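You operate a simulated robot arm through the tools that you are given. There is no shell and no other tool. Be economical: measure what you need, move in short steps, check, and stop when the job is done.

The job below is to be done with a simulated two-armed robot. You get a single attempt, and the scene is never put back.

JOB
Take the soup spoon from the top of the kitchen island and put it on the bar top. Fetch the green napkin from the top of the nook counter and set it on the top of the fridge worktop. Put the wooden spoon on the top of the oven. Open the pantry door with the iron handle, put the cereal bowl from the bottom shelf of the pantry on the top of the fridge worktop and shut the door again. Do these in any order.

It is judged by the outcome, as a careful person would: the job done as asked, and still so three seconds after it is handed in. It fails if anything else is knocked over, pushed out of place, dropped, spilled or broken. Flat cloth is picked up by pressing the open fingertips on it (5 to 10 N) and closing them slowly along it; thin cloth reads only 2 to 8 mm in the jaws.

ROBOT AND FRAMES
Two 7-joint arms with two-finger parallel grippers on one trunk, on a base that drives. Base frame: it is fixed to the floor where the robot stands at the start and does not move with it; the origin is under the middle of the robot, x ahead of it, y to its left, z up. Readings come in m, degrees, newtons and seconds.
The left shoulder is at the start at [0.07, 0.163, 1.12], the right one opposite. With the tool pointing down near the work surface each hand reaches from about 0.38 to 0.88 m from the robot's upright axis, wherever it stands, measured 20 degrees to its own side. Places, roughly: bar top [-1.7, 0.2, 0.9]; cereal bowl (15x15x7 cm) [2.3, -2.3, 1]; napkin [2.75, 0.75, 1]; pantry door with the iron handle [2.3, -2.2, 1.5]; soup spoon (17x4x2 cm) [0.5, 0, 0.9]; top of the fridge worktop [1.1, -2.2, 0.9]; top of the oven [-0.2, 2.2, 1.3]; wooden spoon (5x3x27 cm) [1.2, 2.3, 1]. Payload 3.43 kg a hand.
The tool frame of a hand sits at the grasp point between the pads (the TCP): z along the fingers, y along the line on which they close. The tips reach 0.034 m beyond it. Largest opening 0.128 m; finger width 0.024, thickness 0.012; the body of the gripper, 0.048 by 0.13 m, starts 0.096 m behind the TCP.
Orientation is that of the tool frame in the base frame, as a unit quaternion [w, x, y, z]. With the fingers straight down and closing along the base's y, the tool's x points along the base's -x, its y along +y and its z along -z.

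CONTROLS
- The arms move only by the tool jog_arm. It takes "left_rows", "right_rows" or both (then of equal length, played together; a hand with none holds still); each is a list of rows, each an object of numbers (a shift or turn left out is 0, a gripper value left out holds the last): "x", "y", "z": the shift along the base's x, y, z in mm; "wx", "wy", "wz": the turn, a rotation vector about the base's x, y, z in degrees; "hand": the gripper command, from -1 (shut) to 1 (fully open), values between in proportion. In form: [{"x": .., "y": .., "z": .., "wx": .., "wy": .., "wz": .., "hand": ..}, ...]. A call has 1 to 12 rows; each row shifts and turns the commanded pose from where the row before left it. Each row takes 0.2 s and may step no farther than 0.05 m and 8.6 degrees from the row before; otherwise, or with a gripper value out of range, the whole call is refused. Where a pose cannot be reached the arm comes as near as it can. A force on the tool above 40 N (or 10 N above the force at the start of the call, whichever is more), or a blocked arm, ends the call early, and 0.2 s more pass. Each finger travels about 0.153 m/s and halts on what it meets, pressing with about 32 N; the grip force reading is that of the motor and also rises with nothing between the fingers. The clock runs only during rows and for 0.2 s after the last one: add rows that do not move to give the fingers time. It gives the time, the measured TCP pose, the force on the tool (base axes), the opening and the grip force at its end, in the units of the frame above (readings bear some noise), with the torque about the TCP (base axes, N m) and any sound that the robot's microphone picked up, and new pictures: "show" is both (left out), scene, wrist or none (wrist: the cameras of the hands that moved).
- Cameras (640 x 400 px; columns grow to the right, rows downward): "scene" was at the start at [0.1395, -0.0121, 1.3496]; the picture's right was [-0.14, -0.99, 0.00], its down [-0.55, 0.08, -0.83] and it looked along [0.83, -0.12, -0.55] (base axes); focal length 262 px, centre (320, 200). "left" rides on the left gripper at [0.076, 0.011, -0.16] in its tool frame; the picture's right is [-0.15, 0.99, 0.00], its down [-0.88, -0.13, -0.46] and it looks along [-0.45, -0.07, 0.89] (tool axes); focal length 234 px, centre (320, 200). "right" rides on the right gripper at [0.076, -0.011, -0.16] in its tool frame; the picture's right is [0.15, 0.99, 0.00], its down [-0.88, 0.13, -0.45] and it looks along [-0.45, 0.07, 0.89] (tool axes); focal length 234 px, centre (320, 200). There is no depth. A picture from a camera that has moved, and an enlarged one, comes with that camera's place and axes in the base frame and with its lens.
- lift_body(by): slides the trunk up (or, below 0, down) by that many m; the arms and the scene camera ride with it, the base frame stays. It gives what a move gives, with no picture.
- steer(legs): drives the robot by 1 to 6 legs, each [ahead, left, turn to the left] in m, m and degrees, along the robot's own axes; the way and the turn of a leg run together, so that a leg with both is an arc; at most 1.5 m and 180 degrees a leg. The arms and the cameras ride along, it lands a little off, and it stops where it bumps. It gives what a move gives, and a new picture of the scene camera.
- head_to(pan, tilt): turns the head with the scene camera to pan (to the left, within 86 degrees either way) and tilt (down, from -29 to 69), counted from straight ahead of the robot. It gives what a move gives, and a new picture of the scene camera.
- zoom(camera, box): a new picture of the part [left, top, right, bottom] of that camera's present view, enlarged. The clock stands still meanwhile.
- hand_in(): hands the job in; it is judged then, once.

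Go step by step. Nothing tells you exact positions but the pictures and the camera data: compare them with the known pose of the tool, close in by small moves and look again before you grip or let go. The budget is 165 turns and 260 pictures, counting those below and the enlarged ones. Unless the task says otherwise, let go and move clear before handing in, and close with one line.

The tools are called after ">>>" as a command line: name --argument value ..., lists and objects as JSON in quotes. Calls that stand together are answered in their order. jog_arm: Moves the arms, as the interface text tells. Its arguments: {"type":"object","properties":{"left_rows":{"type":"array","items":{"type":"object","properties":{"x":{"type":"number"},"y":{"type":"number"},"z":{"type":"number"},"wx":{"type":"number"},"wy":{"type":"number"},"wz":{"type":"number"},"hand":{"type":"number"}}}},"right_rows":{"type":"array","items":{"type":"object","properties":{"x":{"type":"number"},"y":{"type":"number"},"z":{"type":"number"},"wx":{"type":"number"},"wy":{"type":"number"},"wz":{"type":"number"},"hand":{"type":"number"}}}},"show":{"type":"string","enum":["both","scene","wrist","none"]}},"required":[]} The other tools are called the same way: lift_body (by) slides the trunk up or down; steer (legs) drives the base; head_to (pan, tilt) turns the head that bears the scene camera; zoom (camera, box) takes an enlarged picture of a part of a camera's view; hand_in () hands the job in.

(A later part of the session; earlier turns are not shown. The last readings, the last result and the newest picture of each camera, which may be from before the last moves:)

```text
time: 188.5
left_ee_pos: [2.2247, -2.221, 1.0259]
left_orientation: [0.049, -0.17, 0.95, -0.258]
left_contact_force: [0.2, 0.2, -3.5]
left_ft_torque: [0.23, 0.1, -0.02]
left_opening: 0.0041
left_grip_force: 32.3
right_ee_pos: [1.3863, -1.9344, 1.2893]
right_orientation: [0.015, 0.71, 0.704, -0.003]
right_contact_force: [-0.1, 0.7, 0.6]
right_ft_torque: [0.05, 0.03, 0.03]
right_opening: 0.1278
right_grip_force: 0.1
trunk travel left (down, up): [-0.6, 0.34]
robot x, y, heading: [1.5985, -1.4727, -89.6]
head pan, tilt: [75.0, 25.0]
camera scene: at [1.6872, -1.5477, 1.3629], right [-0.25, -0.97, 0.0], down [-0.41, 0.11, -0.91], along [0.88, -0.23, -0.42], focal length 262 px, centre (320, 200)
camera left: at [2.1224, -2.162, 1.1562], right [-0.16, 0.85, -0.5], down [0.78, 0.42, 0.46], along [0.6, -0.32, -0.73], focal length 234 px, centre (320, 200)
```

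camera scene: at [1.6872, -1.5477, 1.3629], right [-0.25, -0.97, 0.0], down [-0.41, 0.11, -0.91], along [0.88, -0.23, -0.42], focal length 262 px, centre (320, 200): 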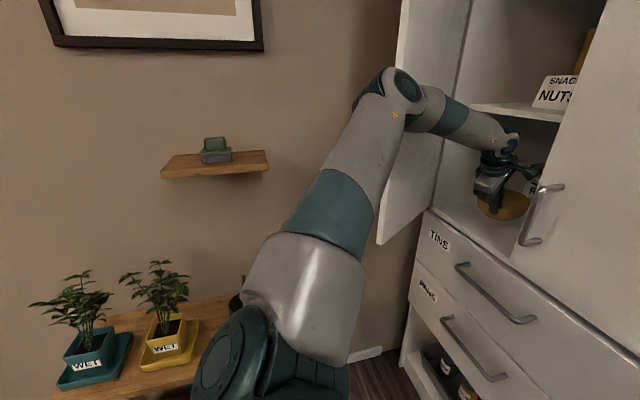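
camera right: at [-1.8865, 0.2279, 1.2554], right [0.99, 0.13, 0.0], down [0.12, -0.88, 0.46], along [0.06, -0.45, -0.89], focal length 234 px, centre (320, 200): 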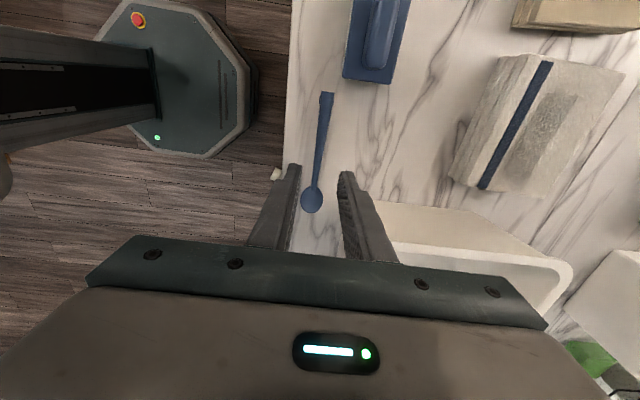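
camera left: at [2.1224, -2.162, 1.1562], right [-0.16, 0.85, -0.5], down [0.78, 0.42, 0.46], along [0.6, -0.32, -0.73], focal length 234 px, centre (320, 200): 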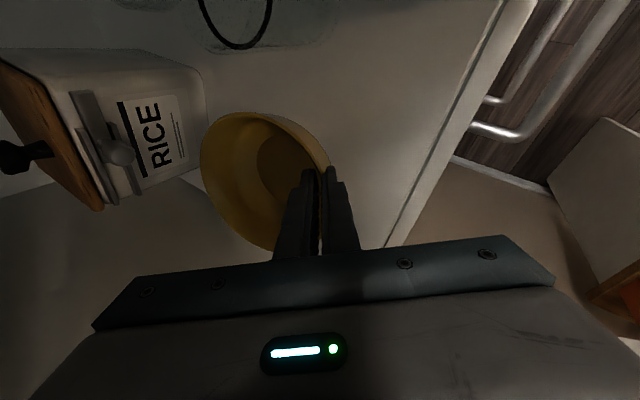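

>>> jog_arm --left_rows '[{"x": -8, "y": 38, "z": 5}, {"x": -8, "y": 38, "z": 5}, {"x": -10, "y": 38, "z": 8}, {"x": -16, "y": 36, "z": 10}, {"x": -18, "y": 36, "z": 10}, {"x": -18, "y": 36, "z": 10}, {"x": -20, "y": 30}, {}]'

```text
time: 190.3
left_ee_pos: [2.1277, -1.9692, 1.0743]
left_orientation: [0.049, -0.17, 0.949, -0.259]
left_contact_force: [0.7, -0.2, -3.5]
left_ft_torque: [0.24, 0.14, -0.01]
left_opening: 0.0042
left_grip_force: 31.8
right_ee_pos: [1.3843, -1.9352, 1.2906]
right_orientation: [0.014, 0.71, 0.704, -0.002]
right_contact_force: [0.5, -0.5, 0.3]
right_ft_torque: [0.02, 0.01, -0.04]
right_opening: 0.1279
right_grip_force: 0.1
trunk travel left (down, up): [-0.6, 0.34]
robot x, y, heading: [1.5964, -1.4731, -89.5]
head pan, tilt: [75.0, 25.0]
camera scene: at [1.6869, -1.548, 1.3629], right [-0.25, -0.97, 0.0], down [-0.41, 0.11, -0.91], along [0.88, -0.23, -0.42], focal length 262 px, centre (320, 200)
camera left: at [2.0242, -1.9102, 1.2054], right [-0.16, 0.85, -0.5], down [0.78, 0.42, 0.46], along [0.6, -0.32, -0.73], focal length 234 px, centre (320, 200)
```

scene: 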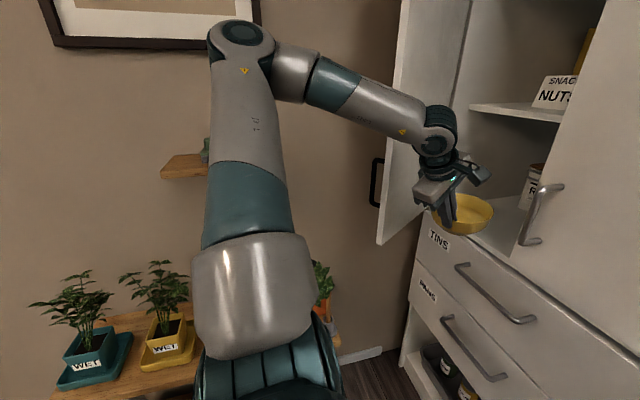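
left: 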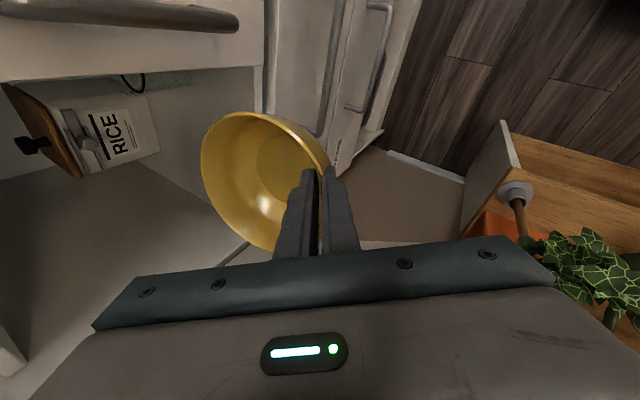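

Bowl is out. Lifting clear and looking at the worktop for a free spot.

>>> jog_arm --left_rows '[{"x": -30, "y": 20, "z": 30}, {"x": -40, "z": 25}, {"x": -45, "z": 20}, {"x": -45}, {}]' --show "none"

>>> head_to --pan 0 --tilt 35

```text
time: 191.5
left_ee_pos: [1.9709, -1.9453, 1.1497]
left_orientation: [0.048, -0.169, 0.949, -0.26]
left_contact_force: [-0.1, 0.1, -4.2]
left_ft_torque: [0.26, 0.16, 0.01]
left_opening: 0.0045
left_grip_force: 31.4
right_ee_pos: [1.3857, -1.9328, 1.2905]
right_orientation: [0.015, 0.71, 0.704, -0.005]
right_contact_force: [0.3, 0.9, -0.6]
right_ft_torque: [-0.02, 0.07, 0.02]
right_opening: 0.128
right_grip_force: 0.1
trunk travel left (down, up): [-0.6, 0.34]
robot x, y, heading: [1.6018, -1.4749, -89.7]
head pan, tilt: [75.0, 25.0]
```

```text
time: 192.9
left_ee_pos: [1.97, -1.9472, 1.1516]
left_orientation: [0.05, -0.17, 0.949, -0.26]
left_contact_force: [0.0, -0.9, -2.9]
left_ft_torque: [0.21, 0.11, -0.03]
left_opening: 0.004
left_grip_force: 31.6
right_ee_pos: [1.3846, -1.9326, 1.2905]
right_orientation: [0.015, 0.71, 0.704, -0.003]
right_contact_force: [0.4, -0.1, 0.1]
right_ft_torque: [-0.01, -0.04, 0.0]
right_opening: 0.1282
right_grip_force: 0.0
trunk travel left (down, up): [-0.6, 0.34]
robot x, y, heading: [1.596, -1.4764, -89.8]
head pan, tilt: [0.0, 35.0]
camera scene: at [1.598, -1.6118, 1.3473], right [-1.0, -0.01, 0.0], down [0.0, 0.57, -0.82], along [0.01, -0.82, -0.57], focal length 262 px, centre (320, 200)
```

scene: 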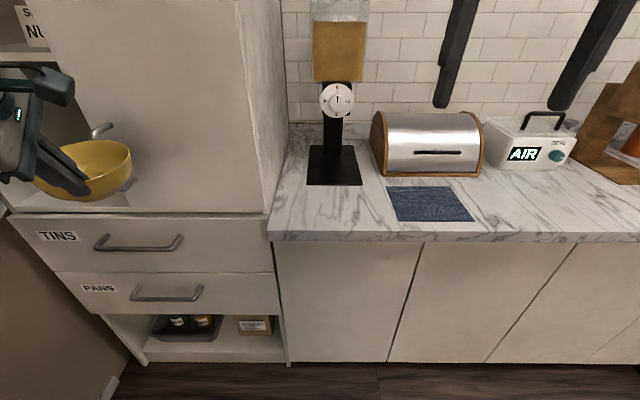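

There's a free patch in front of the coffee grinder, about (1.58, -2.225). Shifting the base right, then carrying the bowl over it.

>>> jog_arm --left_rows '[{"y": 30, "z": 20}, {}]' --show "none"

>>> steer --legs '[[0, -0.17, 0]]'

>>> jog_arm --left_rows '[{"x": -40, "y": -20}, {"x": -40, "y": -25}, {"x": -40, "y": -30}, {"x": -40, "y": -30}, {"x": -40, "y": -30}, {"x": -35, "y": -30}, {"y": -40}, {"y": -30}, {}]'

```text
time: 193.6
left_ee_pos: [1.9685, -1.9192, 1.1695]
left_orientation: [0.049, -0.169, 0.95, -0.259]
left_contact_force: [-0.1, -0.3, -3.7]
left_ft_torque: [0.21, 0.07, 0.01]
left_opening: 0.004
left_grip_force: 32.0
right_ee_pos: [1.385, -1.9354, 1.2907]
right_orientation: [0.015, 0.71, 0.704, -0.003]
right_contact_force: [0.0, -0.8, 0.4]
right_ft_torque: [0.05, 0.0, 0.0]
right_opening: 0.1279
right_grip_force: 0.1
trunk travel left (down, up): [-0.6, 0.34]
robot x, y, heading: [1.5904, -1.4744, -89.8]
head pan, tilt: [0.0, 35.0]
```

```text
time: 195.0
left_ee_pos: [1.8041, -1.9195, 1.1697]
left_orientation: [0.048, -0.17, 0.949, -0.26]
left_contact_force: [-0.2, 0.5, -4.5]
left_ft_torque: [0.2, 0.1, -0.01]
left_opening: 0.0044
left_grip_force: 32.6
right_ee_pos: [1.2211, -1.9341, 1.2902]
right_orientation: [0.016, 0.711, 0.703, -0.004]
right_contact_force: [0.0, 1.0, -0.8]
right_ft_torque: [0.01, -0.02, -0.02]
right_opening: 0.1278
right_grip_force: 0.1
trunk travel left (down, up): [-0.6, 0.34]
robot x, y, heading: [1.4335, -1.4727, -89.5]
head pan, tilt: [0.0, 35.0]
camera scene: at [1.4344, -1.6125, 1.3473], right [-1.0, 0.0, 0.0], down [0.0, 0.57, -0.82], along [0.0, -0.82, -0.57], focal length 262 px, centre (320, 200)
```

scene: 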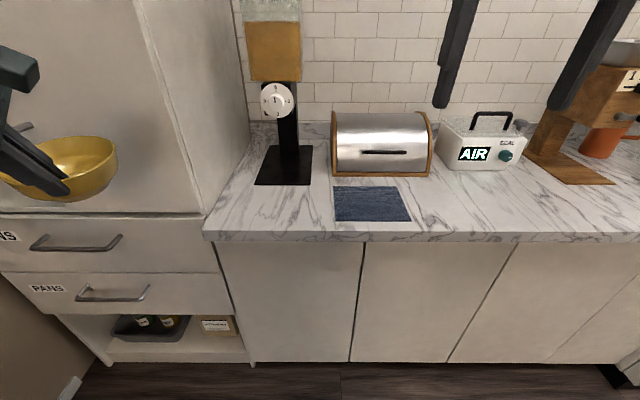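

```text
time: 197.0
left_ee_pos: [1.6202, -2.1163, 1.1676]
left_orientation: [0.05, -0.17, 0.949, -0.26]
left_contact_force: [0.2, -0.2, -3.8]
left_ft_torque: [0.19, 0.1, 0.02]
left_opening: 0.0042
left_grip_force: 32.3
left hand out of reach, approached as far as the arm can: row 6, 7, 8
right_ee_pos: [1.2204, -1.9342, 1.2899]
right_orientation: [0.015, 0.711, 0.703, -0.003]
right_contact_force: [-0.2, 1.0, -0.1]
right_ft_torque: [0.01, -0.01, -0.02]
right_opening: 0.1278
right_grip_force: 0.0
trunk travel left (down, up): [-0.6, 0.34]
robot x, y, heading: [1.4321, -1.4724, -90.0]
head pan, tilt: [0.0, 35.0]
camera scene: at [1.4331, -1.6126, 1.3473], right [-1.0, 0.0, 0.0], down [0.0, 0.57, -0.82], along [0.0, -0.82, -0.57], focal length 262 px, centre (320, 200)
camera left: at [1.5175, -2.0561, 1.2972], right [-0.16, 0.85, -0.5], down [0.78, 0.42, 0.46], along [0.6, -0.32, -0.73], focal length 234 px, centre (320, 200)
```

scene: 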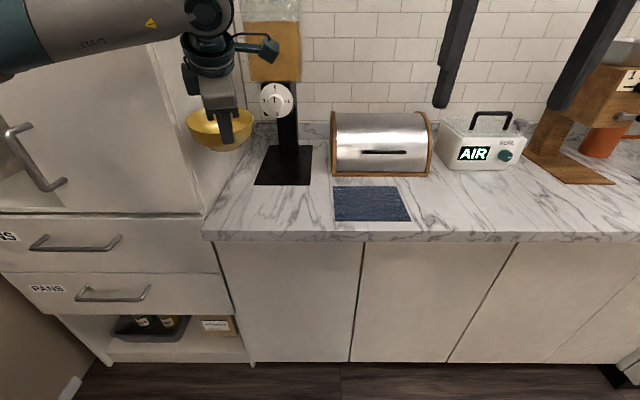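
left: 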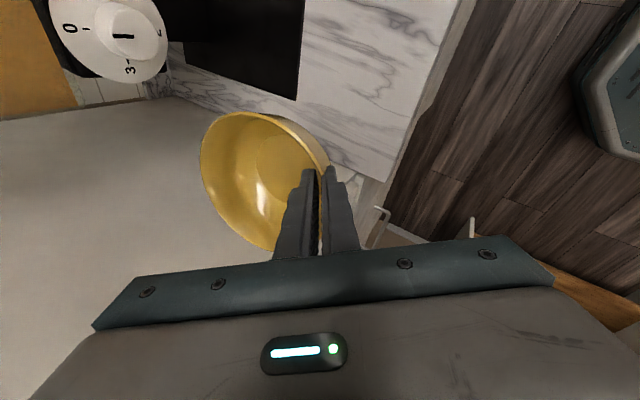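

>>> steer --legs '[[0.035, -0.06, 0]]'

>>> jog_arm --left_rows '[{"z": -30}, {"z": -30}, {"z": -30}, {"z": -30}, {"z": -10}, {}]'

```text
time: 198.0
left_ee_pos: [1.562, -2.1507, 1.1662]
left_orientation: [0.049, -0.169, 0.949, -0.261]
left_contact_force: [-0.1, 0.2, -3.5]
left_ft_torque: [0.25, 0.09, 0.02]
left_opening: 0.0044
left_grip_force: 31.8
right_ee_pos: [1.1625, -1.9696, 1.2905]
right_orientation: [0.015, 0.711, 0.703, -0.004]
right_contact_force: [0.1, -0.4, -0.1]
right_ft_torque: [0.01, -0.02, 0.01]
right_opening: 0.128
right_grip_force: 0.0
trunk travel left (down, up): [-0.6, 0.34]
robot x, y, heading: [1.3729, -1.5082, -89.6]
head pan, tilt: [0.0, 35.0]
camera scene: at [1.3753, -1.6468, 1.3473], right [-1.0, 0.0, 0.0], down [0.0, 0.57, -0.82], along [0.0, -0.82, -0.57], focal length 262 px, centre (320, 200)
```

scene: 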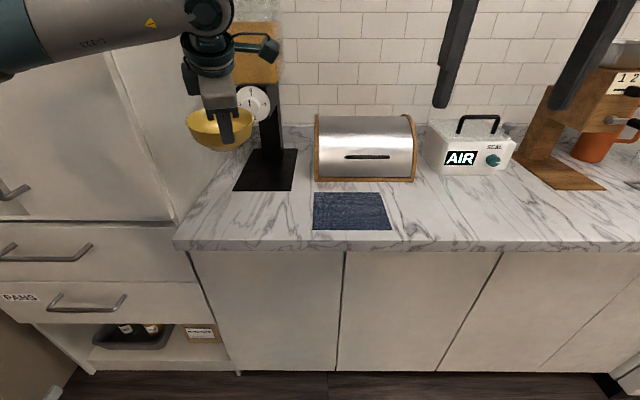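

```text
time: 199.4
left_ee_pos: [1.5605, -2.1492, 1.0376]
left_orientation: [0.049, -0.17, 0.949, -0.26]
left_contact_force: [0.3, 0.5, -3.8]
left_ft_torque: [0.22, 0.11, -0.02]
left_opening: 0.0039
left_grip_force: 31.3
right_ee_pos: [1.1617, -1.97, 1.2911]
right_orientation: [0.016, 0.711, 0.703, -0.003]
right_contact_force: [0.5, 0.1, 0.1]
right_ft_torque: [-0.05, 0.02, 0.0]
right_opening: 0.1278
right_grip_force: 0.1
trunk travel left (down, up): [-0.6, 0.34]
robot x, y, heading: [1.3723, -1.5094, -89.7]
head pan, tilt: [0.0, 35.0]
camera scene: at [1.3746, -1.6468, 1.3473], right [-1.0, 0.0, 0.0], down [0.0, 0.57, -0.82], along [0.0, -0.82, -0.57], focal length 262 px, centre (320, 200)
camera left: at [1.4577, -2.089, 1.1677], right [-0.16, 0.85, -0.5], down [0.78, 0.42, 0.46], along [0.6, -0.32, -0.73], focal length 234 px, centre (320, 200)
```

scene: 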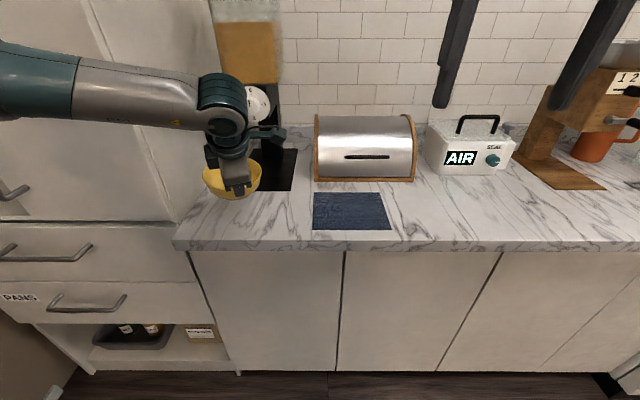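
left: 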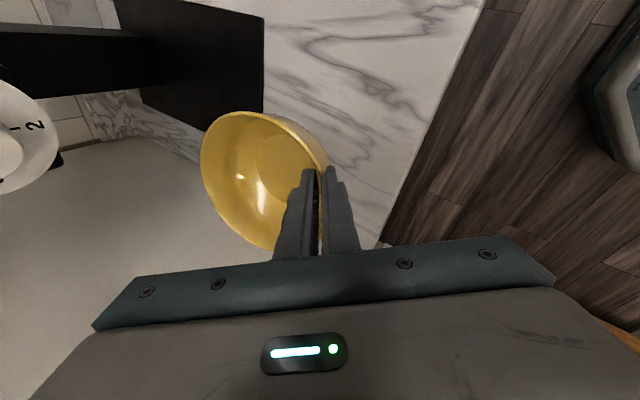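

>>> jog_arm --left_rows '[{"z": -30}, {"z": -20}, {"z": -10}, {"z": -8}, {}]'

>>> zoom --camera "scene" --box '[160, 110, 340, 260]'

```text
time: 200.6
left_ee_pos: [1.5596, -2.1496, 0.973]
left_orientation: [0.048, -0.17, 0.948, -0.264]
left_contact_force: [0.9, -2.3, 15.1]
left_ft_torque: [-0.45, -0.28, -0.03]
left_opening: 0.0046
left_grip_force: 32.3
right_ee_pos: [1.1606, -1.9679, 1.2906]
right_orientation: [0.017, 0.71, 0.704, -0.004]
right_contact_force: [0.0, -0.4, 0.2]
right_ft_torque: [0.02, -0.03, -0.03]
right_opening: 0.1282
right_grip_force: 0.1
trunk travel left (down, up): [-0.6, 0.34]
robot x, y, heading: [1.3737, -1.5094, -90.0]
head pan, tilt: [0.0, 35.0]
camera scene: at [1.374, -1.6454, 1.3477], right [-1.0, 0.0, 0.0], down [0.0, 0.57, -0.82], along [0.0, -0.82, -0.57], focal length 262 px, centre (320, 200)
camera left: at [1.4571, -2.0888, 1.1023], right [-0.16, 0.85, -0.51], down [0.78, 0.42, 0.46], along [0.6, -0.33, -0.73], focal length 234 px, centre (320, 200)
```

scene: 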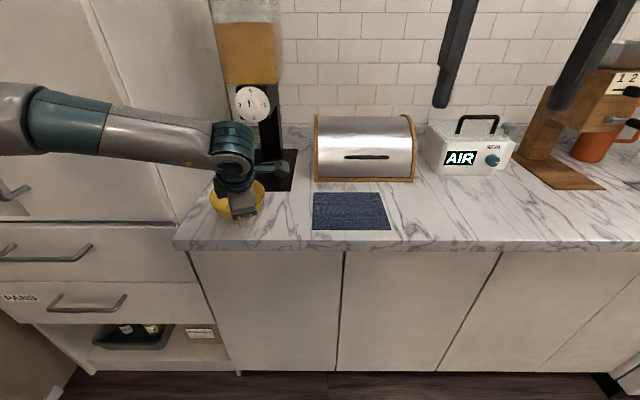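
left: 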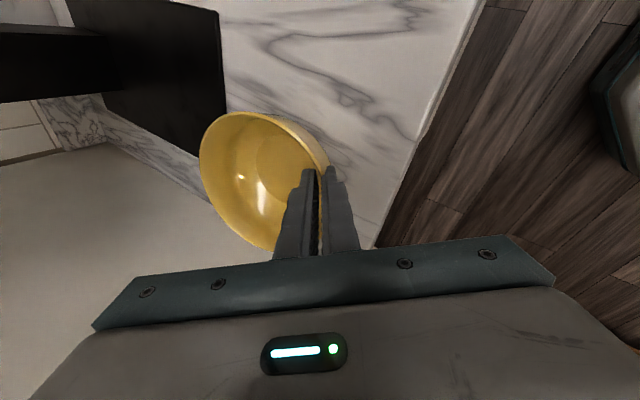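

```text
2.67 times, centred on (250, 185) of scene
camera zoom: at [1.374, -1.6454, 1.3477], right [-1.0, 0.0, 0.0], down [0.0, 0.57, -0.82], along [0.0, -0.82, -0.57], focal length 698 px, centre (507, 240)
```

zoom: 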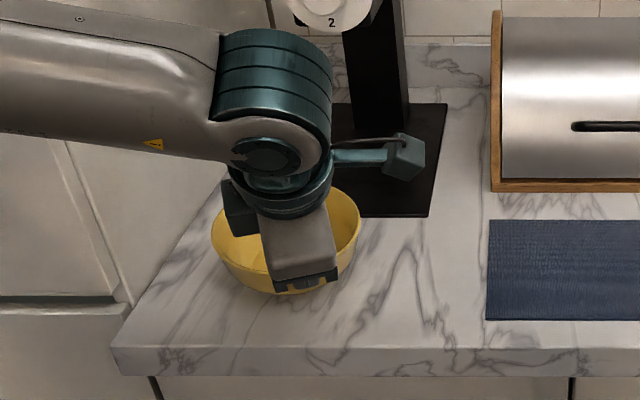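

Bowl rests on the worktop (15 N). Releasing and backing out along the finger direction.

>>> jog_arm --left_rows '[{"z": 2}, {"hand": -0.55}, {}, {"x": -4, "y": 10, "z": 22}, {"x": -6, "y": 16, "z": 30}, {"x": -6, "y": 20, "z": 35}, {"y": 30, "z": 35}, {"y": 40}, {}]'

```text
time: 202.6
left_ee_pos: [1.5468, -2.0328, 1.0931]
left_orientation: [0.05, -0.171, 0.949, -0.259]
left_contact_force: [-0.2, -0.7, 0.1]
left_ft_torque: [-0.01, -0.05, -0.01]
left_opening: 0.0286
left_grip_force: 0.0
right_ee_pos: [1.1616, -1.97, 1.2901]
right_orientation: [0.016, 0.711, 0.703, -0.004]
right_contact_force: [0.5, 0.4, 0.9]
right_ft_torque: [0.01, -0.02, 0.03]
right_opening: 0.1278
right_grip_force: 0.1
trunk travel left (down, up): [-0.6, 0.34]
robot x, y, heading: [1.3737, -1.5089, -89.7]
head pan, tilt: [0.0, 35.0]
camera scene: at [1.3745, -1.6479, 1.3471], right [-1.0, 0.0, 0.0], down [0.0, 0.57, -0.82], along [0.0, -0.82, -0.57], focal length 262 px, centre (320, 200)
camera left: at [1.4441, -1.9737, 1.2243], right [-0.16, 0.85, -0.5], down [0.78, 0.42, 0.46], along [0.6, -0.32, -0.73], focal length 234 px, centre (320, 200)
```

scene: 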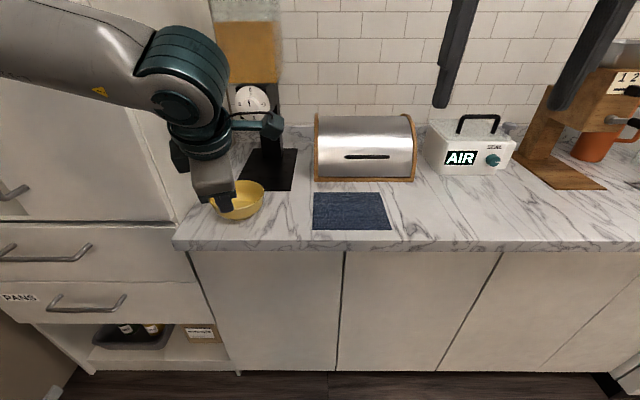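
left: 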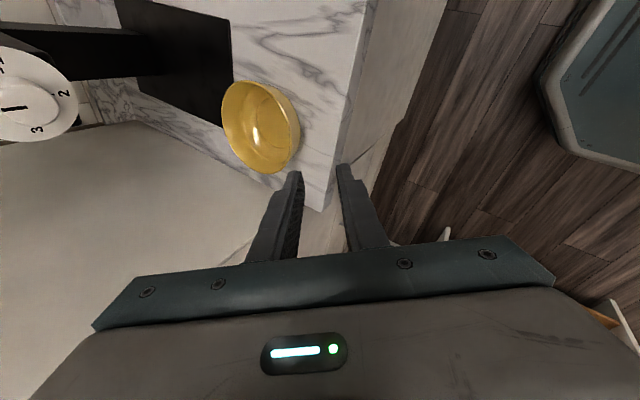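

Bowl is well placed. Next, shut the door: I'll back off, and aim the left fingers (closed) to push the door's outer face.

>>> steer --legs '[[-0.12, 0.17, 0]]'

>>> jog_arm --left_rows '[{"y": 23, "x": 12, "z": 16, "wx": -4.49, "wy": 4.94, "wz": -3.58, "hand": -1}, {"y": 23, "x": 12, "z": 16, "wx": -4.49, "wy": 4.94, "wz": -3.58}, {"y": 23, "x": 12, "z": 16, "wx": -4.49, "wy": 4.94, "wz": -3.58}, {"y": 23, "x": 12, "z": 16, "wx": -4.49, "wy": 4.94, "wz": -3.58}, {"y": 23, "x": 12, "z": 16, "wx": -4.49, "wy": 4.94, "wz": -3.58}, {"y": 23, "x": 12, "z": 16, "wx": -4.49, "wy": 4.94, "wz": -3.58}, {"y": 23, "x": 12, "z": 16, "wx": -4.49, "wy": 4.94, "wz": -3.58}, {"y": 23, "x": 12, "z": 16, "wx": -4.49, "wy": 4.94, "wz": -3.58}, {}]' --show "wrist"

>>> head_to --pan 65 --tilt 25

```text
time: 204.2
left_ee_pos: [1.719, -1.9126, 1.0941]
left_orientation: [0.049, -0.168, 0.95, -0.26]
left_contact_force: [0.3, -0.4, 0.4]
left_ft_torque: [-0.01, 0.0, 0.04]
left_opening: 0.0288
left_grip_force: 0.0
right_ee_pos: [1.3334, -1.8473, 1.2901]
right_orientation: [0.015, 0.712, 0.702, -0.003]
right_contact_force: [-0.2, -1.4, -0.3]
right_ft_torque: [-0.01, 0.03, 0.01]
right_opening: 0.1278
right_grip_force: 0.1
trunk travel left (down, up): [-0.6, 0.34]
robot x, y, heading: [1.5436, -1.3899, -89.8]
head pan, tilt: [0.0, 35.0]
camera scene: at [1.5475, -1.5265, 1.3473], right [-1.0, 0.0, 0.0], down [0.0, 0.57, -0.82], along [0.0, -0.82, -0.57], focal length 262 px, centre (320, 200)
```

scene: 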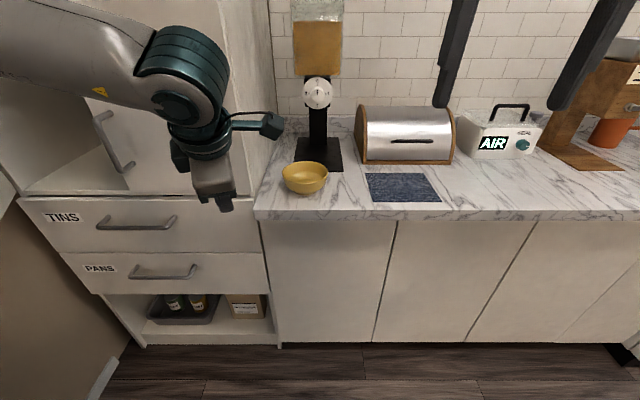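

```text
time: 206.2
left_ee_pos: [1.8283, -1.7732, 1.2683]
left_orientation: [-0.383, -0.019, 0.798, -0.465]
left_contact_force: [0.8, -0.6, -0.3]
left_ft_torque: [0.01, -0.04, 0.0]
left_opening: 0.0002
left_grip_force: 32.1
left hand out of reach, approached as far as the arm can: row 3, 4, 5, 6, 7
right_ee_pos: [1.3325, -1.848, 1.2892]
right_orientation: [0.015, 0.711, 0.703, -0.005]
right_contact_force: [-1.1, 0.3, 1.4]
right_ft_torque: [0.01, -0.01, 0.02]
right_opening: 0.1279
right_grip_force: 0.1
trunk travel left (down, up): [-0.6, 0.34]
robot x, y, heading: [1.547, -1.39, -89.8]
head pan, tilt: [0.0, 35.0]
camera left: at [1.8664, -1.6198, 1.3512], right [-0.28, 0.51, -0.81], down [0.94, -0.02, -0.33], along [-0.18, -0.86, -0.48], focal length 234 px, centre (320, 200)
```

left: 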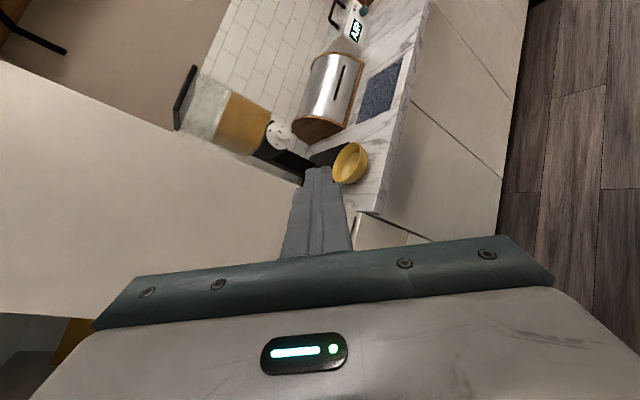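

```text
time: 207.6
left_ee_pos: [1.8303, -1.7729, 1.2678]
left_orientation: [-0.383, -0.02, 0.798, -0.465]
left_contact_force: [-0.1, 0.1, -0.5]
left_ft_torque: [0.0, -0.01, -0.01]
left_opening: 0.0001
left_grip_force: 32.0
right_ee_pos: [1.3339, -1.8471, 1.2912]
right_orientation: [0.015, 0.712, 0.702, -0.003]
right_contact_force: [-0.8, 1.3, -0.4]
right_ft_torque: [0.0, 0.05, -0.04]
right_opening: 0.1278
right_grip_force: 0.0
trunk travel left (down, up): [-0.6, 0.34]
robot x, y, heading: [1.5456, -1.3876, -89.9]
head pan, tilt: [65.0, 25.0]
camera scene: at [1.6312, -1.4771, 1.3631], right [-0.42, -0.91, 0.0], down [-0.38, 0.18, -0.91], along [0.82, -0.38, -0.42], focal length 262 px, centre (320, 200)
```

scene: 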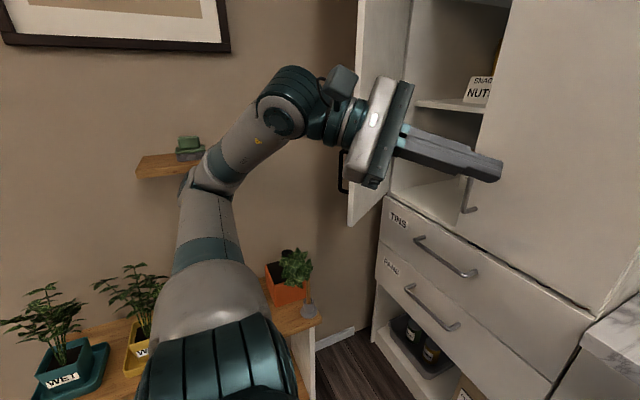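

Hand reached that attitude, but the wall is tight there. I'll instead yaw it to lie parallel to the door panel and push the free edge from outside.

>>> jog_arm --left_rows '[{"wz": 8.1}, {"wz": 8.1}, {"wz": 8.1}, {"wz": 8.1}, {"wz": 8.1}, {"wz": 8.1}, {"wz": 8.1}, {"wz": 8.1}, {"wx": 6, "wy": 2.9}, {"wx": 6, "wy": 2.9}, {"wx": 6, "wy": 2.9}, {}]'

```text
time: 210.2
left_ee_pos: [1.8648, -1.804, 1.338]
left_orientation: [-0.053, -0.495, 0.741, -0.451]
left_contact_force: [-0.1, 0.1, 0.3]
left_ft_torque: [-0.01, 0.03, 0.0]
left_opening: 0.0
left_grip_force: 32.6
left hand out of reach, approached as far as the arm can: row 1, 2, 3, 4, 5, 6
right_ee_pos: [1.3349, -1.8472, 1.2907]
right_orientation: [0.014, 0.712, 0.702, -0.002]
right_contact_force: [0.3, -0.6, 0.0]
right_ft_torque: [-0.05, 0.01, -0.01]
right_opening: 0.1278
right_grip_force: 0.0
trunk travel left (down, up): [-0.6, 0.34]
robot x, y, heading: [1.5479, -1.3855, -89.6]
head pan, tilt: [65.0, 25.0]
camera scene: at [1.6317, -1.4767, 1.3631], right [-0.42, -0.91, 0.0], down [-0.38, 0.18, -0.91], along [0.82, -0.38, -0.42], focal length 262 px, centre (320, 200)
camera left: at [1.76, -1.7394, 1.4643], right [-0.7, 0.2, -0.69], down [0.38, 0.92, -0.11], along [0.61, -0.34, -0.72], focal length 234 px, centre (320, 200)
```

scene: 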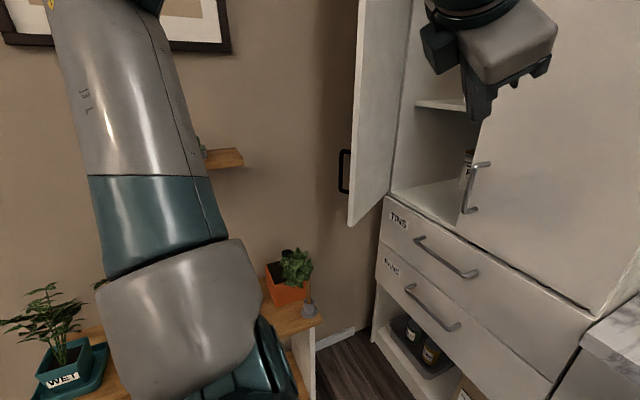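
left: 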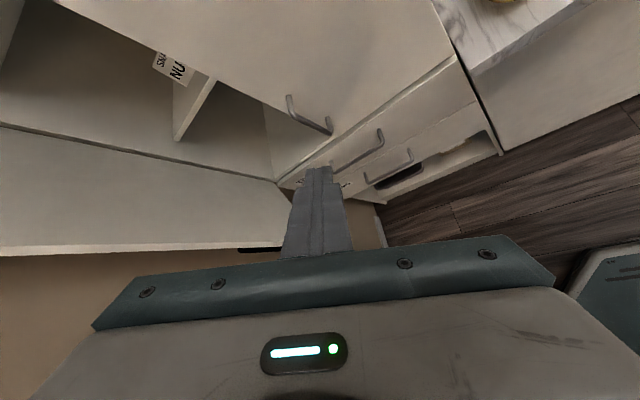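

Now pointing along the panel. Moving around the free edge (≈(2.28, -1.89)) to its outer side.

>>> jog_arm --left_rows '[{"x": 35, "y": 28, "z": -8}, {"x": 35, "y": 28, "z": -8}, {"x": 40, "y": 24, "z": -8}, {"x": 45, "z": -8}, {"x": 45, "z": -8}, {"x": 45, "z": -8}, {"x": 45, "z": -8}, {"x": 45, "z": -8}, {"x": 45, "z": -8}, {"x": 45, "z": -8}, {"x": 45}, {}]'

```text
time: 212.8
left_ee_pos: [2.3331, -1.7264, 1.2587]
left_orientation: [-0.053, -0.493, 0.742, -0.451]
left_contact_force: [0.1, 0.5, -0.2]
left_ft_torque: [0.0, 0.01, 0.01]
left_opening: 0.0
left_grip_force: 32.0
right_ee_pos: [1.3345, -1.8477, 1.291]
right_orientation: [0.015, 0.712, 0.702, -0.003]
right_contact_force: [-0.7, 0.1, -0.6]
right_ft_torque: [-0.04, 0.01, 0.0]
right_opening: 0.128
right_grip_force: 0.1
trunk travel left (down, up): [-0.6, 0.34]
robot x, y, heading: [1.5468, -1.3869, -89.6]
head pan, tilt: [65.0, 25.0]
camera scene: at [1.6308, -1.4769, 1.3631], right [-0.42, -0.91, 0.0], down [-0.38, 0.18, -0.91], along [0.82, -0.38, -0.42], focal length 262 px, centre (320, 200)
camera left: at [2.228, -1.661, 1.3845], right [-0.7, 0.2, -0.69], down [0.38, 0.92, -0.11], along [0.61, -0.34, -0.72], focal length 234 px, centre (320, 200)
```

scene: 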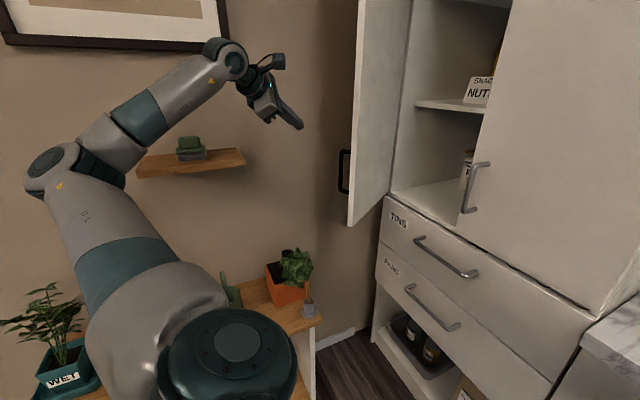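
left: 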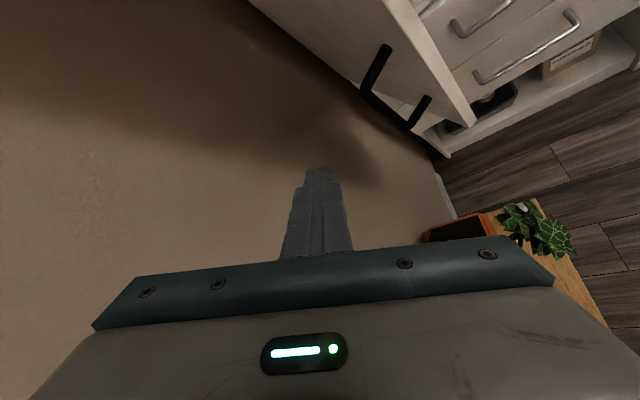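

>>> jog_arm --left_rows '[{"y": -40, "z": -5}, {"y": -40, "z": -5}, {"y": -45, "z": -5}, {"x": -25}, {"x": -25}, {"x": -25}, {}]'

```text
time: 214.4
left_ee_pos: [2.2601, -1.8517, 1.2433]
left_orientation: [-0.053, -0.494, 0.741, -0.451]
left_contact_force: [0.4, 0.7, 0.2]
left_ft_torque: [0.0, 0.02, -0.02]
left_opening: 0.0003
left_grip_force: 32.0
right_ee_pos: [1.334, -1.8479, 1.2899]
right_orientation: [0.015, 0.712, 0.702, -0.003]
right_contact_force: [0.0, 0.2, 0.3]
right_ft_torque: [0.01, -0.04, 0.02]
right_opening: 0.1282
right_grip_force: 0.1
trunk travel left (down, up): [-0.6, 0.34]
robot x, y, heading: [1.5482, -1.3851, -89.7]
head pan, tilt: [65.0, 25.0]
camera scene: at [1.6313, -1.4765, 1.3631], right [-0.42, -0.91, 0.0], down [-0.38, 0.18, -0.91], along [0.82, -0.38, -0.42], focal length 262 px, centre (320, 200)
camera left: at [2.1556, -1.7858, 1.3685], right [-0.7, 0.2, -0.69], down [0.38, 0.92, -0.11], along [0.61, -0.34, -0.72], focal length 234 px, centre (320, 200)
```

scene: 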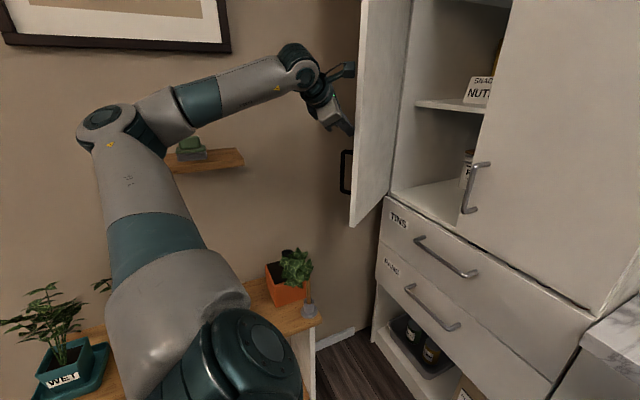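
left: 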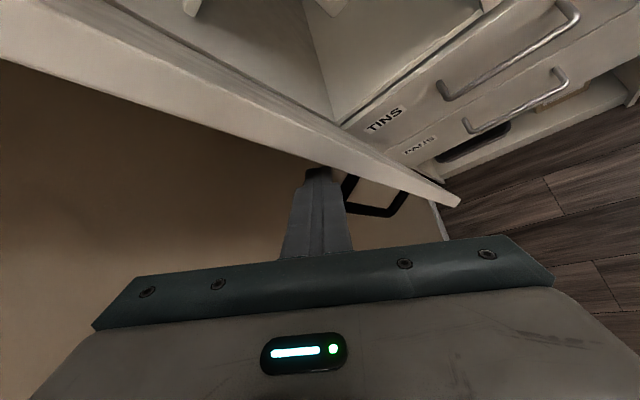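

Finger lies on the door's outer face. Pushing along the closing arc.

>>> jog_arm --left_rows '[{"x": -20, "y": -10}, {"x": -20, "y": -13}, {"x": -19, "y": -15}, {"x": -18, "y": -18}, {"x": -16, "y": -20}, {"x": -14, "y": -22}, {}]'

```text
time: 216.0
left_ee_pos: [2.1524, -1.9494, 1.2422]
left_orientation: [-0.053, -0.494, 0.741, -0.452]
left_contact_force: [0.0, -0.8, 0.4]
left_ft_torque: [-0.01, 0.0, -0.04]
left_opening: 0.0
left_grip_force: 32.1
right_ee_pos: [1.3347, -1.8478, 1.2906]
right_orientation: [0.015, 0.711, 0.703, -0.004]
right_contact_force: [0.3, 0.7, 0.2]
right_ft_torque: [-0.04, 0.0, 0.0]
right_opening: 0.128
right_grip_force: 0.1
trunk travel left (down, up): [-0.6, 0.34]
robot x, y, heading: [1.5455, -1.3918, -89.9]
head pan, tilt: [65.0, 25.0]
camera scene: at [1.6317, -1.4764, 1.3631], right [-0.42, -0.91, 0.0], down [-0.38, 0.18, -0.91], along [0.82, -0.38, -0.42], focal length 262 px, centre (320, 200)
camera left: at [2.0474, -1.8834, 1.3686], right [-0.7, 0.2, -0.69], down [0.38, 0.92, -0.12], along [0.61, -0.34, -0.72], focal length 234 px, centre (320, 200)
```

scene: 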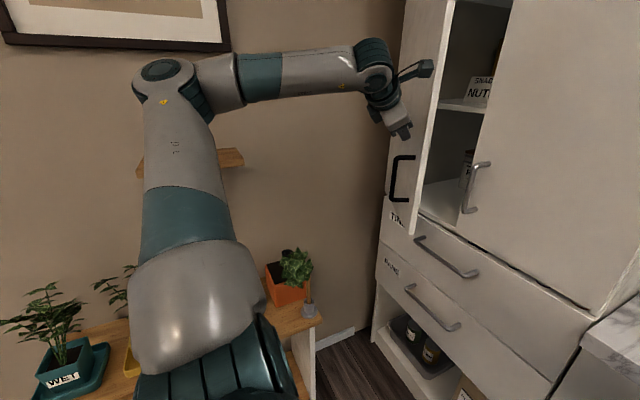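
left: 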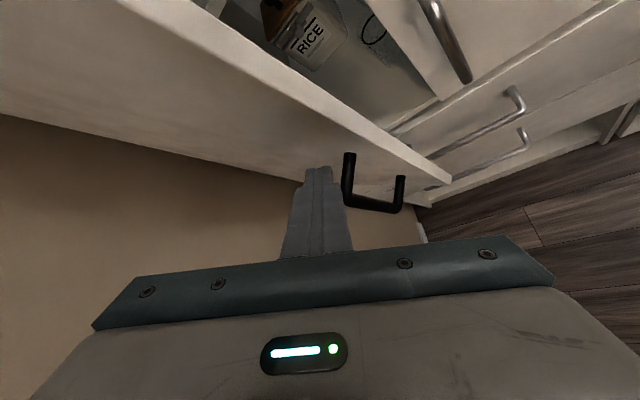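

>>> jog_arm --left_rows '[{"x": -8, "y": -24}, {"x": -6, "y": -26}, {"x": -4, "y": -28}, {"x": -2, "y": -28}, {"y": -28}, {"y": -20}, {}]'

```text
time: 217.6
left_ee_pos: [2.1313, -2.1019, 1.2451]
left_orientation: [-0.053, -0.494, 0.741, -0.452]
left_contact_force: [-0.2, -0.4, -0.2]
left_ft_torque: [-0.01, 0.01, -0.02]
left_opening: 0.0
left_grip_force: 31.5
right_ee_pos: [1.3329, -1.8469, 1.2911]
right_orientation: [0.015, 0.711, 0.703, -0.003]
right_contact_force: [0.4, 0.1, -0.7]
right_ft_torque: [-0.04, 0.0, 0.05]
right_opening: 0.1281
right_grip_force: 0.1
trunk travel left (down, up): [-0.6, 0.34]
robot x, y, heading: [1.5431, -1.3894, -90.1]
head pan, tilt: [65.0, 25.0]
camera scene: at [1.6314, -1.4764, 1.3631], right [-0.42, -0.91, 0.0], down [-0.38, 0.18, -0.91], along [0.82, -0.38, -0.42], focal length 262 px, centre (320, 200)
camera left: at [2.0268, -2.0366, 1.371], right [-0.7, 0.2, -0.69], down [0.38, 0.92, -0.11], along [0.61, -0.34, -0.72], focal length 234 px, centre (320, 200)
```

scene: 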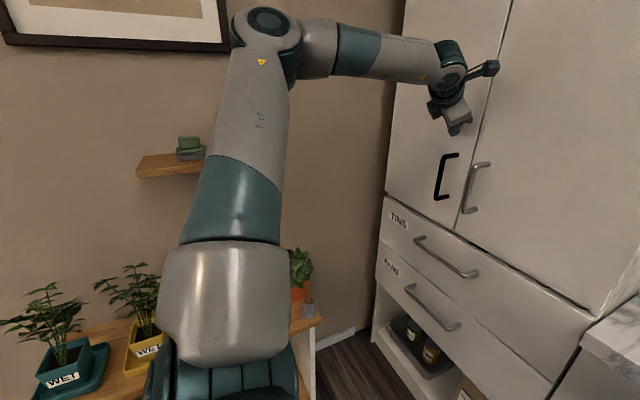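
left: 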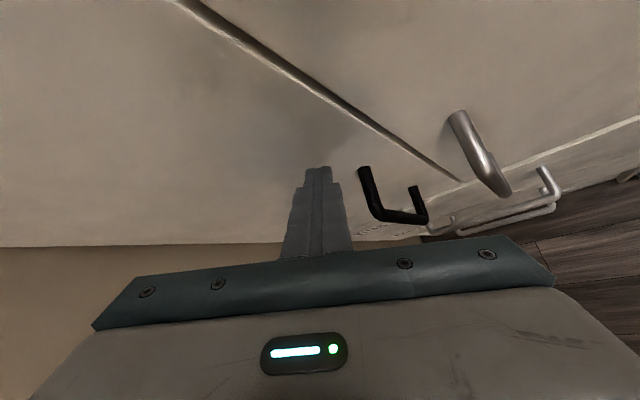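

Nearly shut. Continuing gently until firm contact.

>>> jog_arm --left_rows '[{"y": -15}, {"y": -12}, {"y": -10}, {"y": -8}, {"y": -8}, {"y": -6}, {}]'

>>> zoom --camera "scene" --box '[360, 60, 560, 260]'

```text
time: 218.2
left_ee_pos: [2.1318, -2.1119, 1.2458]
left_orientation: [-0.049, -0.498, 0.741, -0.448]
left_contact_force: [-10.2, 28.5, 6.0]
left_ft_torque: [0.11, 0.18, 0.01]
left_opening: 0.0002
left_grip_force: 32.4
right_ee_pos: [1.3324, -1.8421, 1.2928]
right_orientation: [0.016, 0.71, 0.704, -0.004]
right_contact_force: [-0.1, -0.7, 0.3]
right_ft_torque: [0.03, 0.01, 0.01]
right_opening: 0.1278
right_grip_force: 0.0
trunk travel left (down, up): [-0.6, 0.34]
robot x, y, heading: [1.5462, -1.3877, -89.7]
head pan, tilt: [65.0, 25.0]
stopped in row 2 (left hand): the force on the tool passed its limit (the readings are from after the stop); the commanded pose is now the measured one
camera scene: at [1.6283, -1.4694, 1.3639], right [-0.42, -0.91, 0.0], down [-0.38, 0.17, -0.91], along [0.82, -0.38, -0.42], focal length 262 px, centre (320, 200)
camera left: at [2.0264, -2.0484, 1.3719], right [-0.7, 0.2, -0.68], down [0.37, 0.92, -0.11], along [0.61, -0.33, -0.72], focal length 234 px, centre (320, 200)
```

scene: 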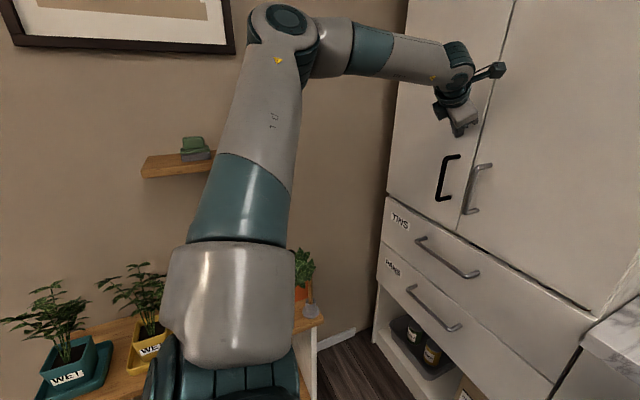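
left: 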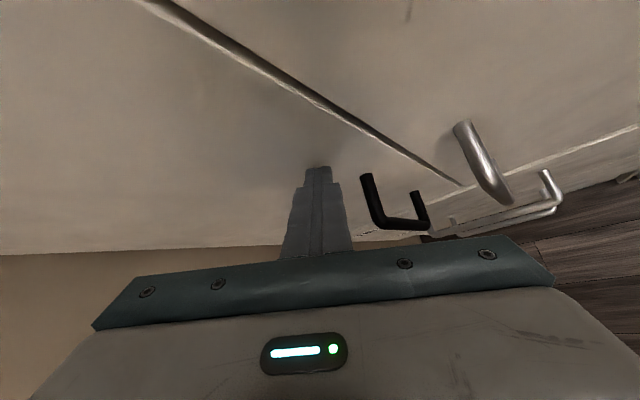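

```text
2.00 times, centred on (460, 160) of scene
camera zoom: at [1.6283, -1.4694, 1.3639], right [-0.42, -0.91, 0.0], down [-0.38, 0.17, -0.91], along [0.82, -0.38, -0.42], focal length 523 px, centre (40, 280)
```

zoom: 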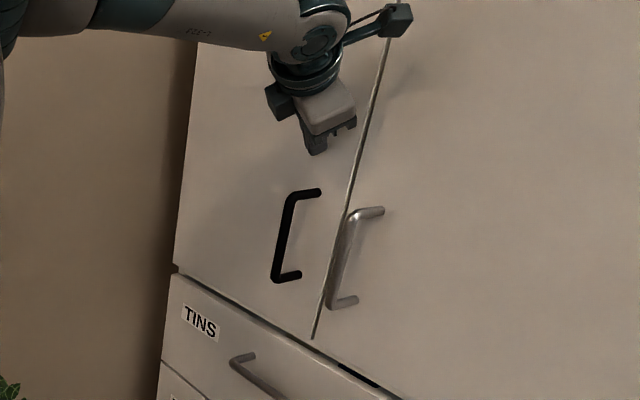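

Door is shut. Withdrawing the left hand and tucking it pointing down.

>>> jog_arm --left_rows '[{"y": 40}, {"y": 40, "x": -10}, {"x": -25, "y": 30, "z": 10, "wx": 6.9, "wy": 3.5}, {"x": -30, "y": 25, "z": 10, "wx": 6.9, "wy": 3.5}, {"x": -35, "y": 25, "z": 10, "wx": 6.9, "wy": 3.5}, {"x": -40, "y": 20, "z": 10, "wx": 6.9, "wy": 3.5}, {"x": -40, "y": 20, "z": 10, "wx": 6.9, "wy": 3.5}, {"x": -40, "y": 20, "wx": 6.9, "wy": 3.5}, {"x": -40, "y": 20, "wx": 6.9, "wy": 3.5}, {"x": -40, "y": 15}, {"x": -30}, {}]' --show "scene"

```text
time: 220.8
left_ee_pos: [1.8051, -1.8659, 1.2883]
left_orientation: [0.005, -0.555, 0.832, 0.007]
left_contact_force: [-0.2, -0.5, -1.3]
left_ft_torque: [-0.01, 0.03, 0.0]
left_opening: 0.0
left_grip_force: 31.7
right_ee_pos: [1.3355, -1.8475, 1.2899]
right_orientation: [0.015, 0.711, 0.703, -0.003]
right_contact_force: [0.7, 0.0, 0.1]
right_ft_torque: [0.02, 0.02, 0.0]
right_opening: 0.128
right_grip_force: 0.0
trunk travel left (down, up): [-0.6, 0.34]
robot x, y, heading: [1.5453, -1.3916, -89.6]
head pan, tilt: [65.0, 25.0]
camera scene: at [1.6315, -1.4757, 1.3631], right [-0.42, -0.91, 0.0], down [-0.38, 0.18, -0.91], along [0.82, -0.38, -0.42], focal length 262 px, centre (320, 200)
```

scene: 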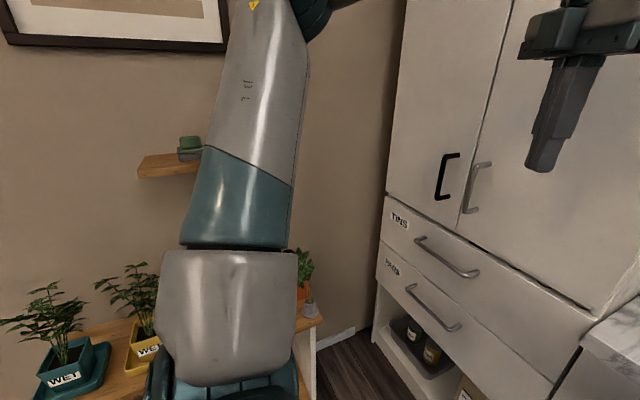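

Now to the nook counter for the napkin: turn to face +x and strafe along.

>>> head_to --pan 25 --tilt 30

>>> steer --legs '[[-0.15, 0.1, 0], [0, 0, 90], [0, 0.9, 0]]'

```text
time: 221.8
left_ee_pos: [1.8037, -1.8653, 1.2885]
left_orientation: [0.004, -0.555, 0.832, 0.007]
left_contact_force: [-0.9, -0.6, -0.5]
left_ft_torque: [0.0, 0.02, 0.02]
left_opening: 0.0
left_grip_force: 32.6
right_ee_pos: [1.3358, -1.8473, 1.2906]
right_orientation: [0.016, 0.71, 0.704, -0.003]
right_contact_force: [0.4, 1.0, 0.3]
right_ft_torque: [-0.01, -0.02, -0.01]
right_opening: 0.1278
right_grip_force: 0.1
trunk travel left (down, up): [-0.6, 0.34]
robot x, y, heading: [1.5459, -1.3862, -90.0]
head pan, tilt: [25.0, 30.0]
camera scene: at [1.5861, -1.5192, 1.3551], right [-0.9, -0.43, 0.0], down [-0.21, 0.45, -0.87], along [0.37, -0.78, -0.5], focal length 262 px, centre (320, 200)
```

scene: 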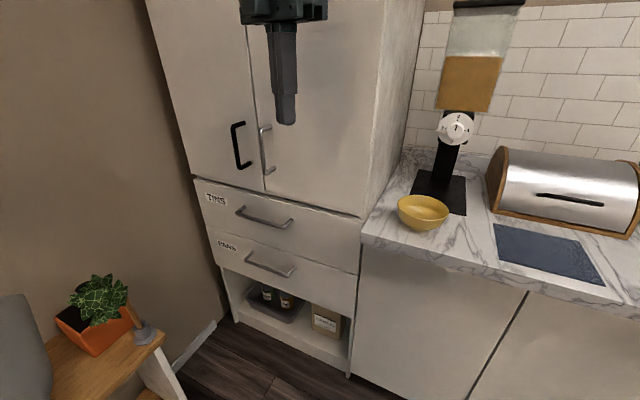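

```text
time: 231.5
left_ee_pos: [2.1097, -0.0741, 1.2893]
left_orientation: [0.002, 0.982, -0.19, -0.008]
left_contact_force: [0.2, -0.2, 0.1]
left_ft_torque: [0.0, 0.01, 0.02]
left_opening: 0.0001
left_grip_force: 31.9
right_ee_pos: [2.0977, -0.5458, 1.2902]
right_orientation: [0.013, -0.001, 1.0, 0.009]
right_contact_force: [-0.5, 1.0, 1.1]
right_ft_torque: [0.02, 0.05, -0.03]
right_opening: 0.1279
right_grip_force: 0.0
trunk travel left (down, up): [-0.6, 0.34]
robot x, y, heading: [1.6341, -0.3394, 0.9]
head pan, tilt: [25.0, 30.0]
camera scene: at [1.7674, -0.2991, 1.3551], right [0.44, -0.9, 0.0], down [-0.45, -0.22, -0.87], along [0.78, 0.38, -0.5], focal length 262 px, centre (320, 200)
```

scene: 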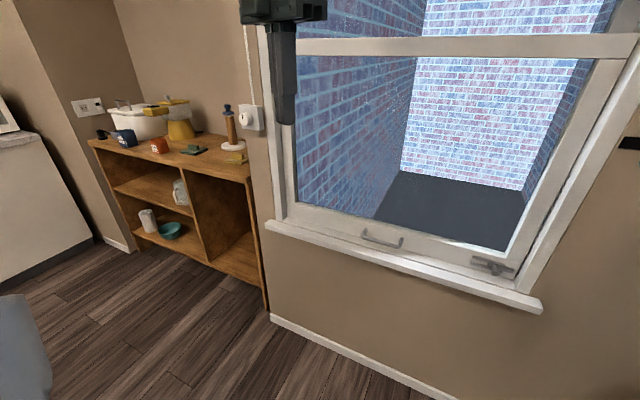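

>>> zoom --camera "scene" --box '[80, 85, 270, 205]'

```text
3.33 times, centred on (175, 145) of scene
camera zoom: at [1.7674, -0.2991, 1.3551], right [0.44, -0.9, 0.0], down [-0.45, -0.22, -0.87], along [0.78, 0.38, -0.5], focal length 872 px, centre (803, 383)
```

zoom: 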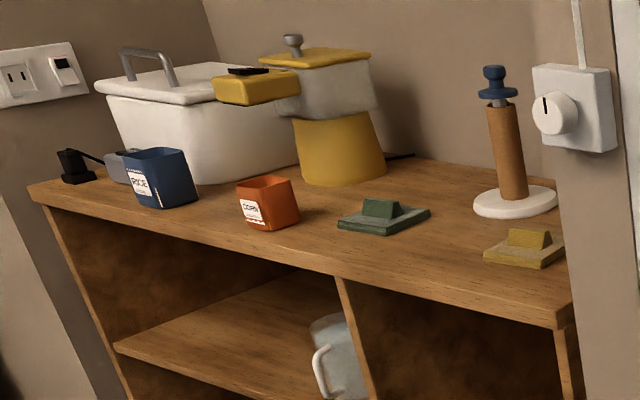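

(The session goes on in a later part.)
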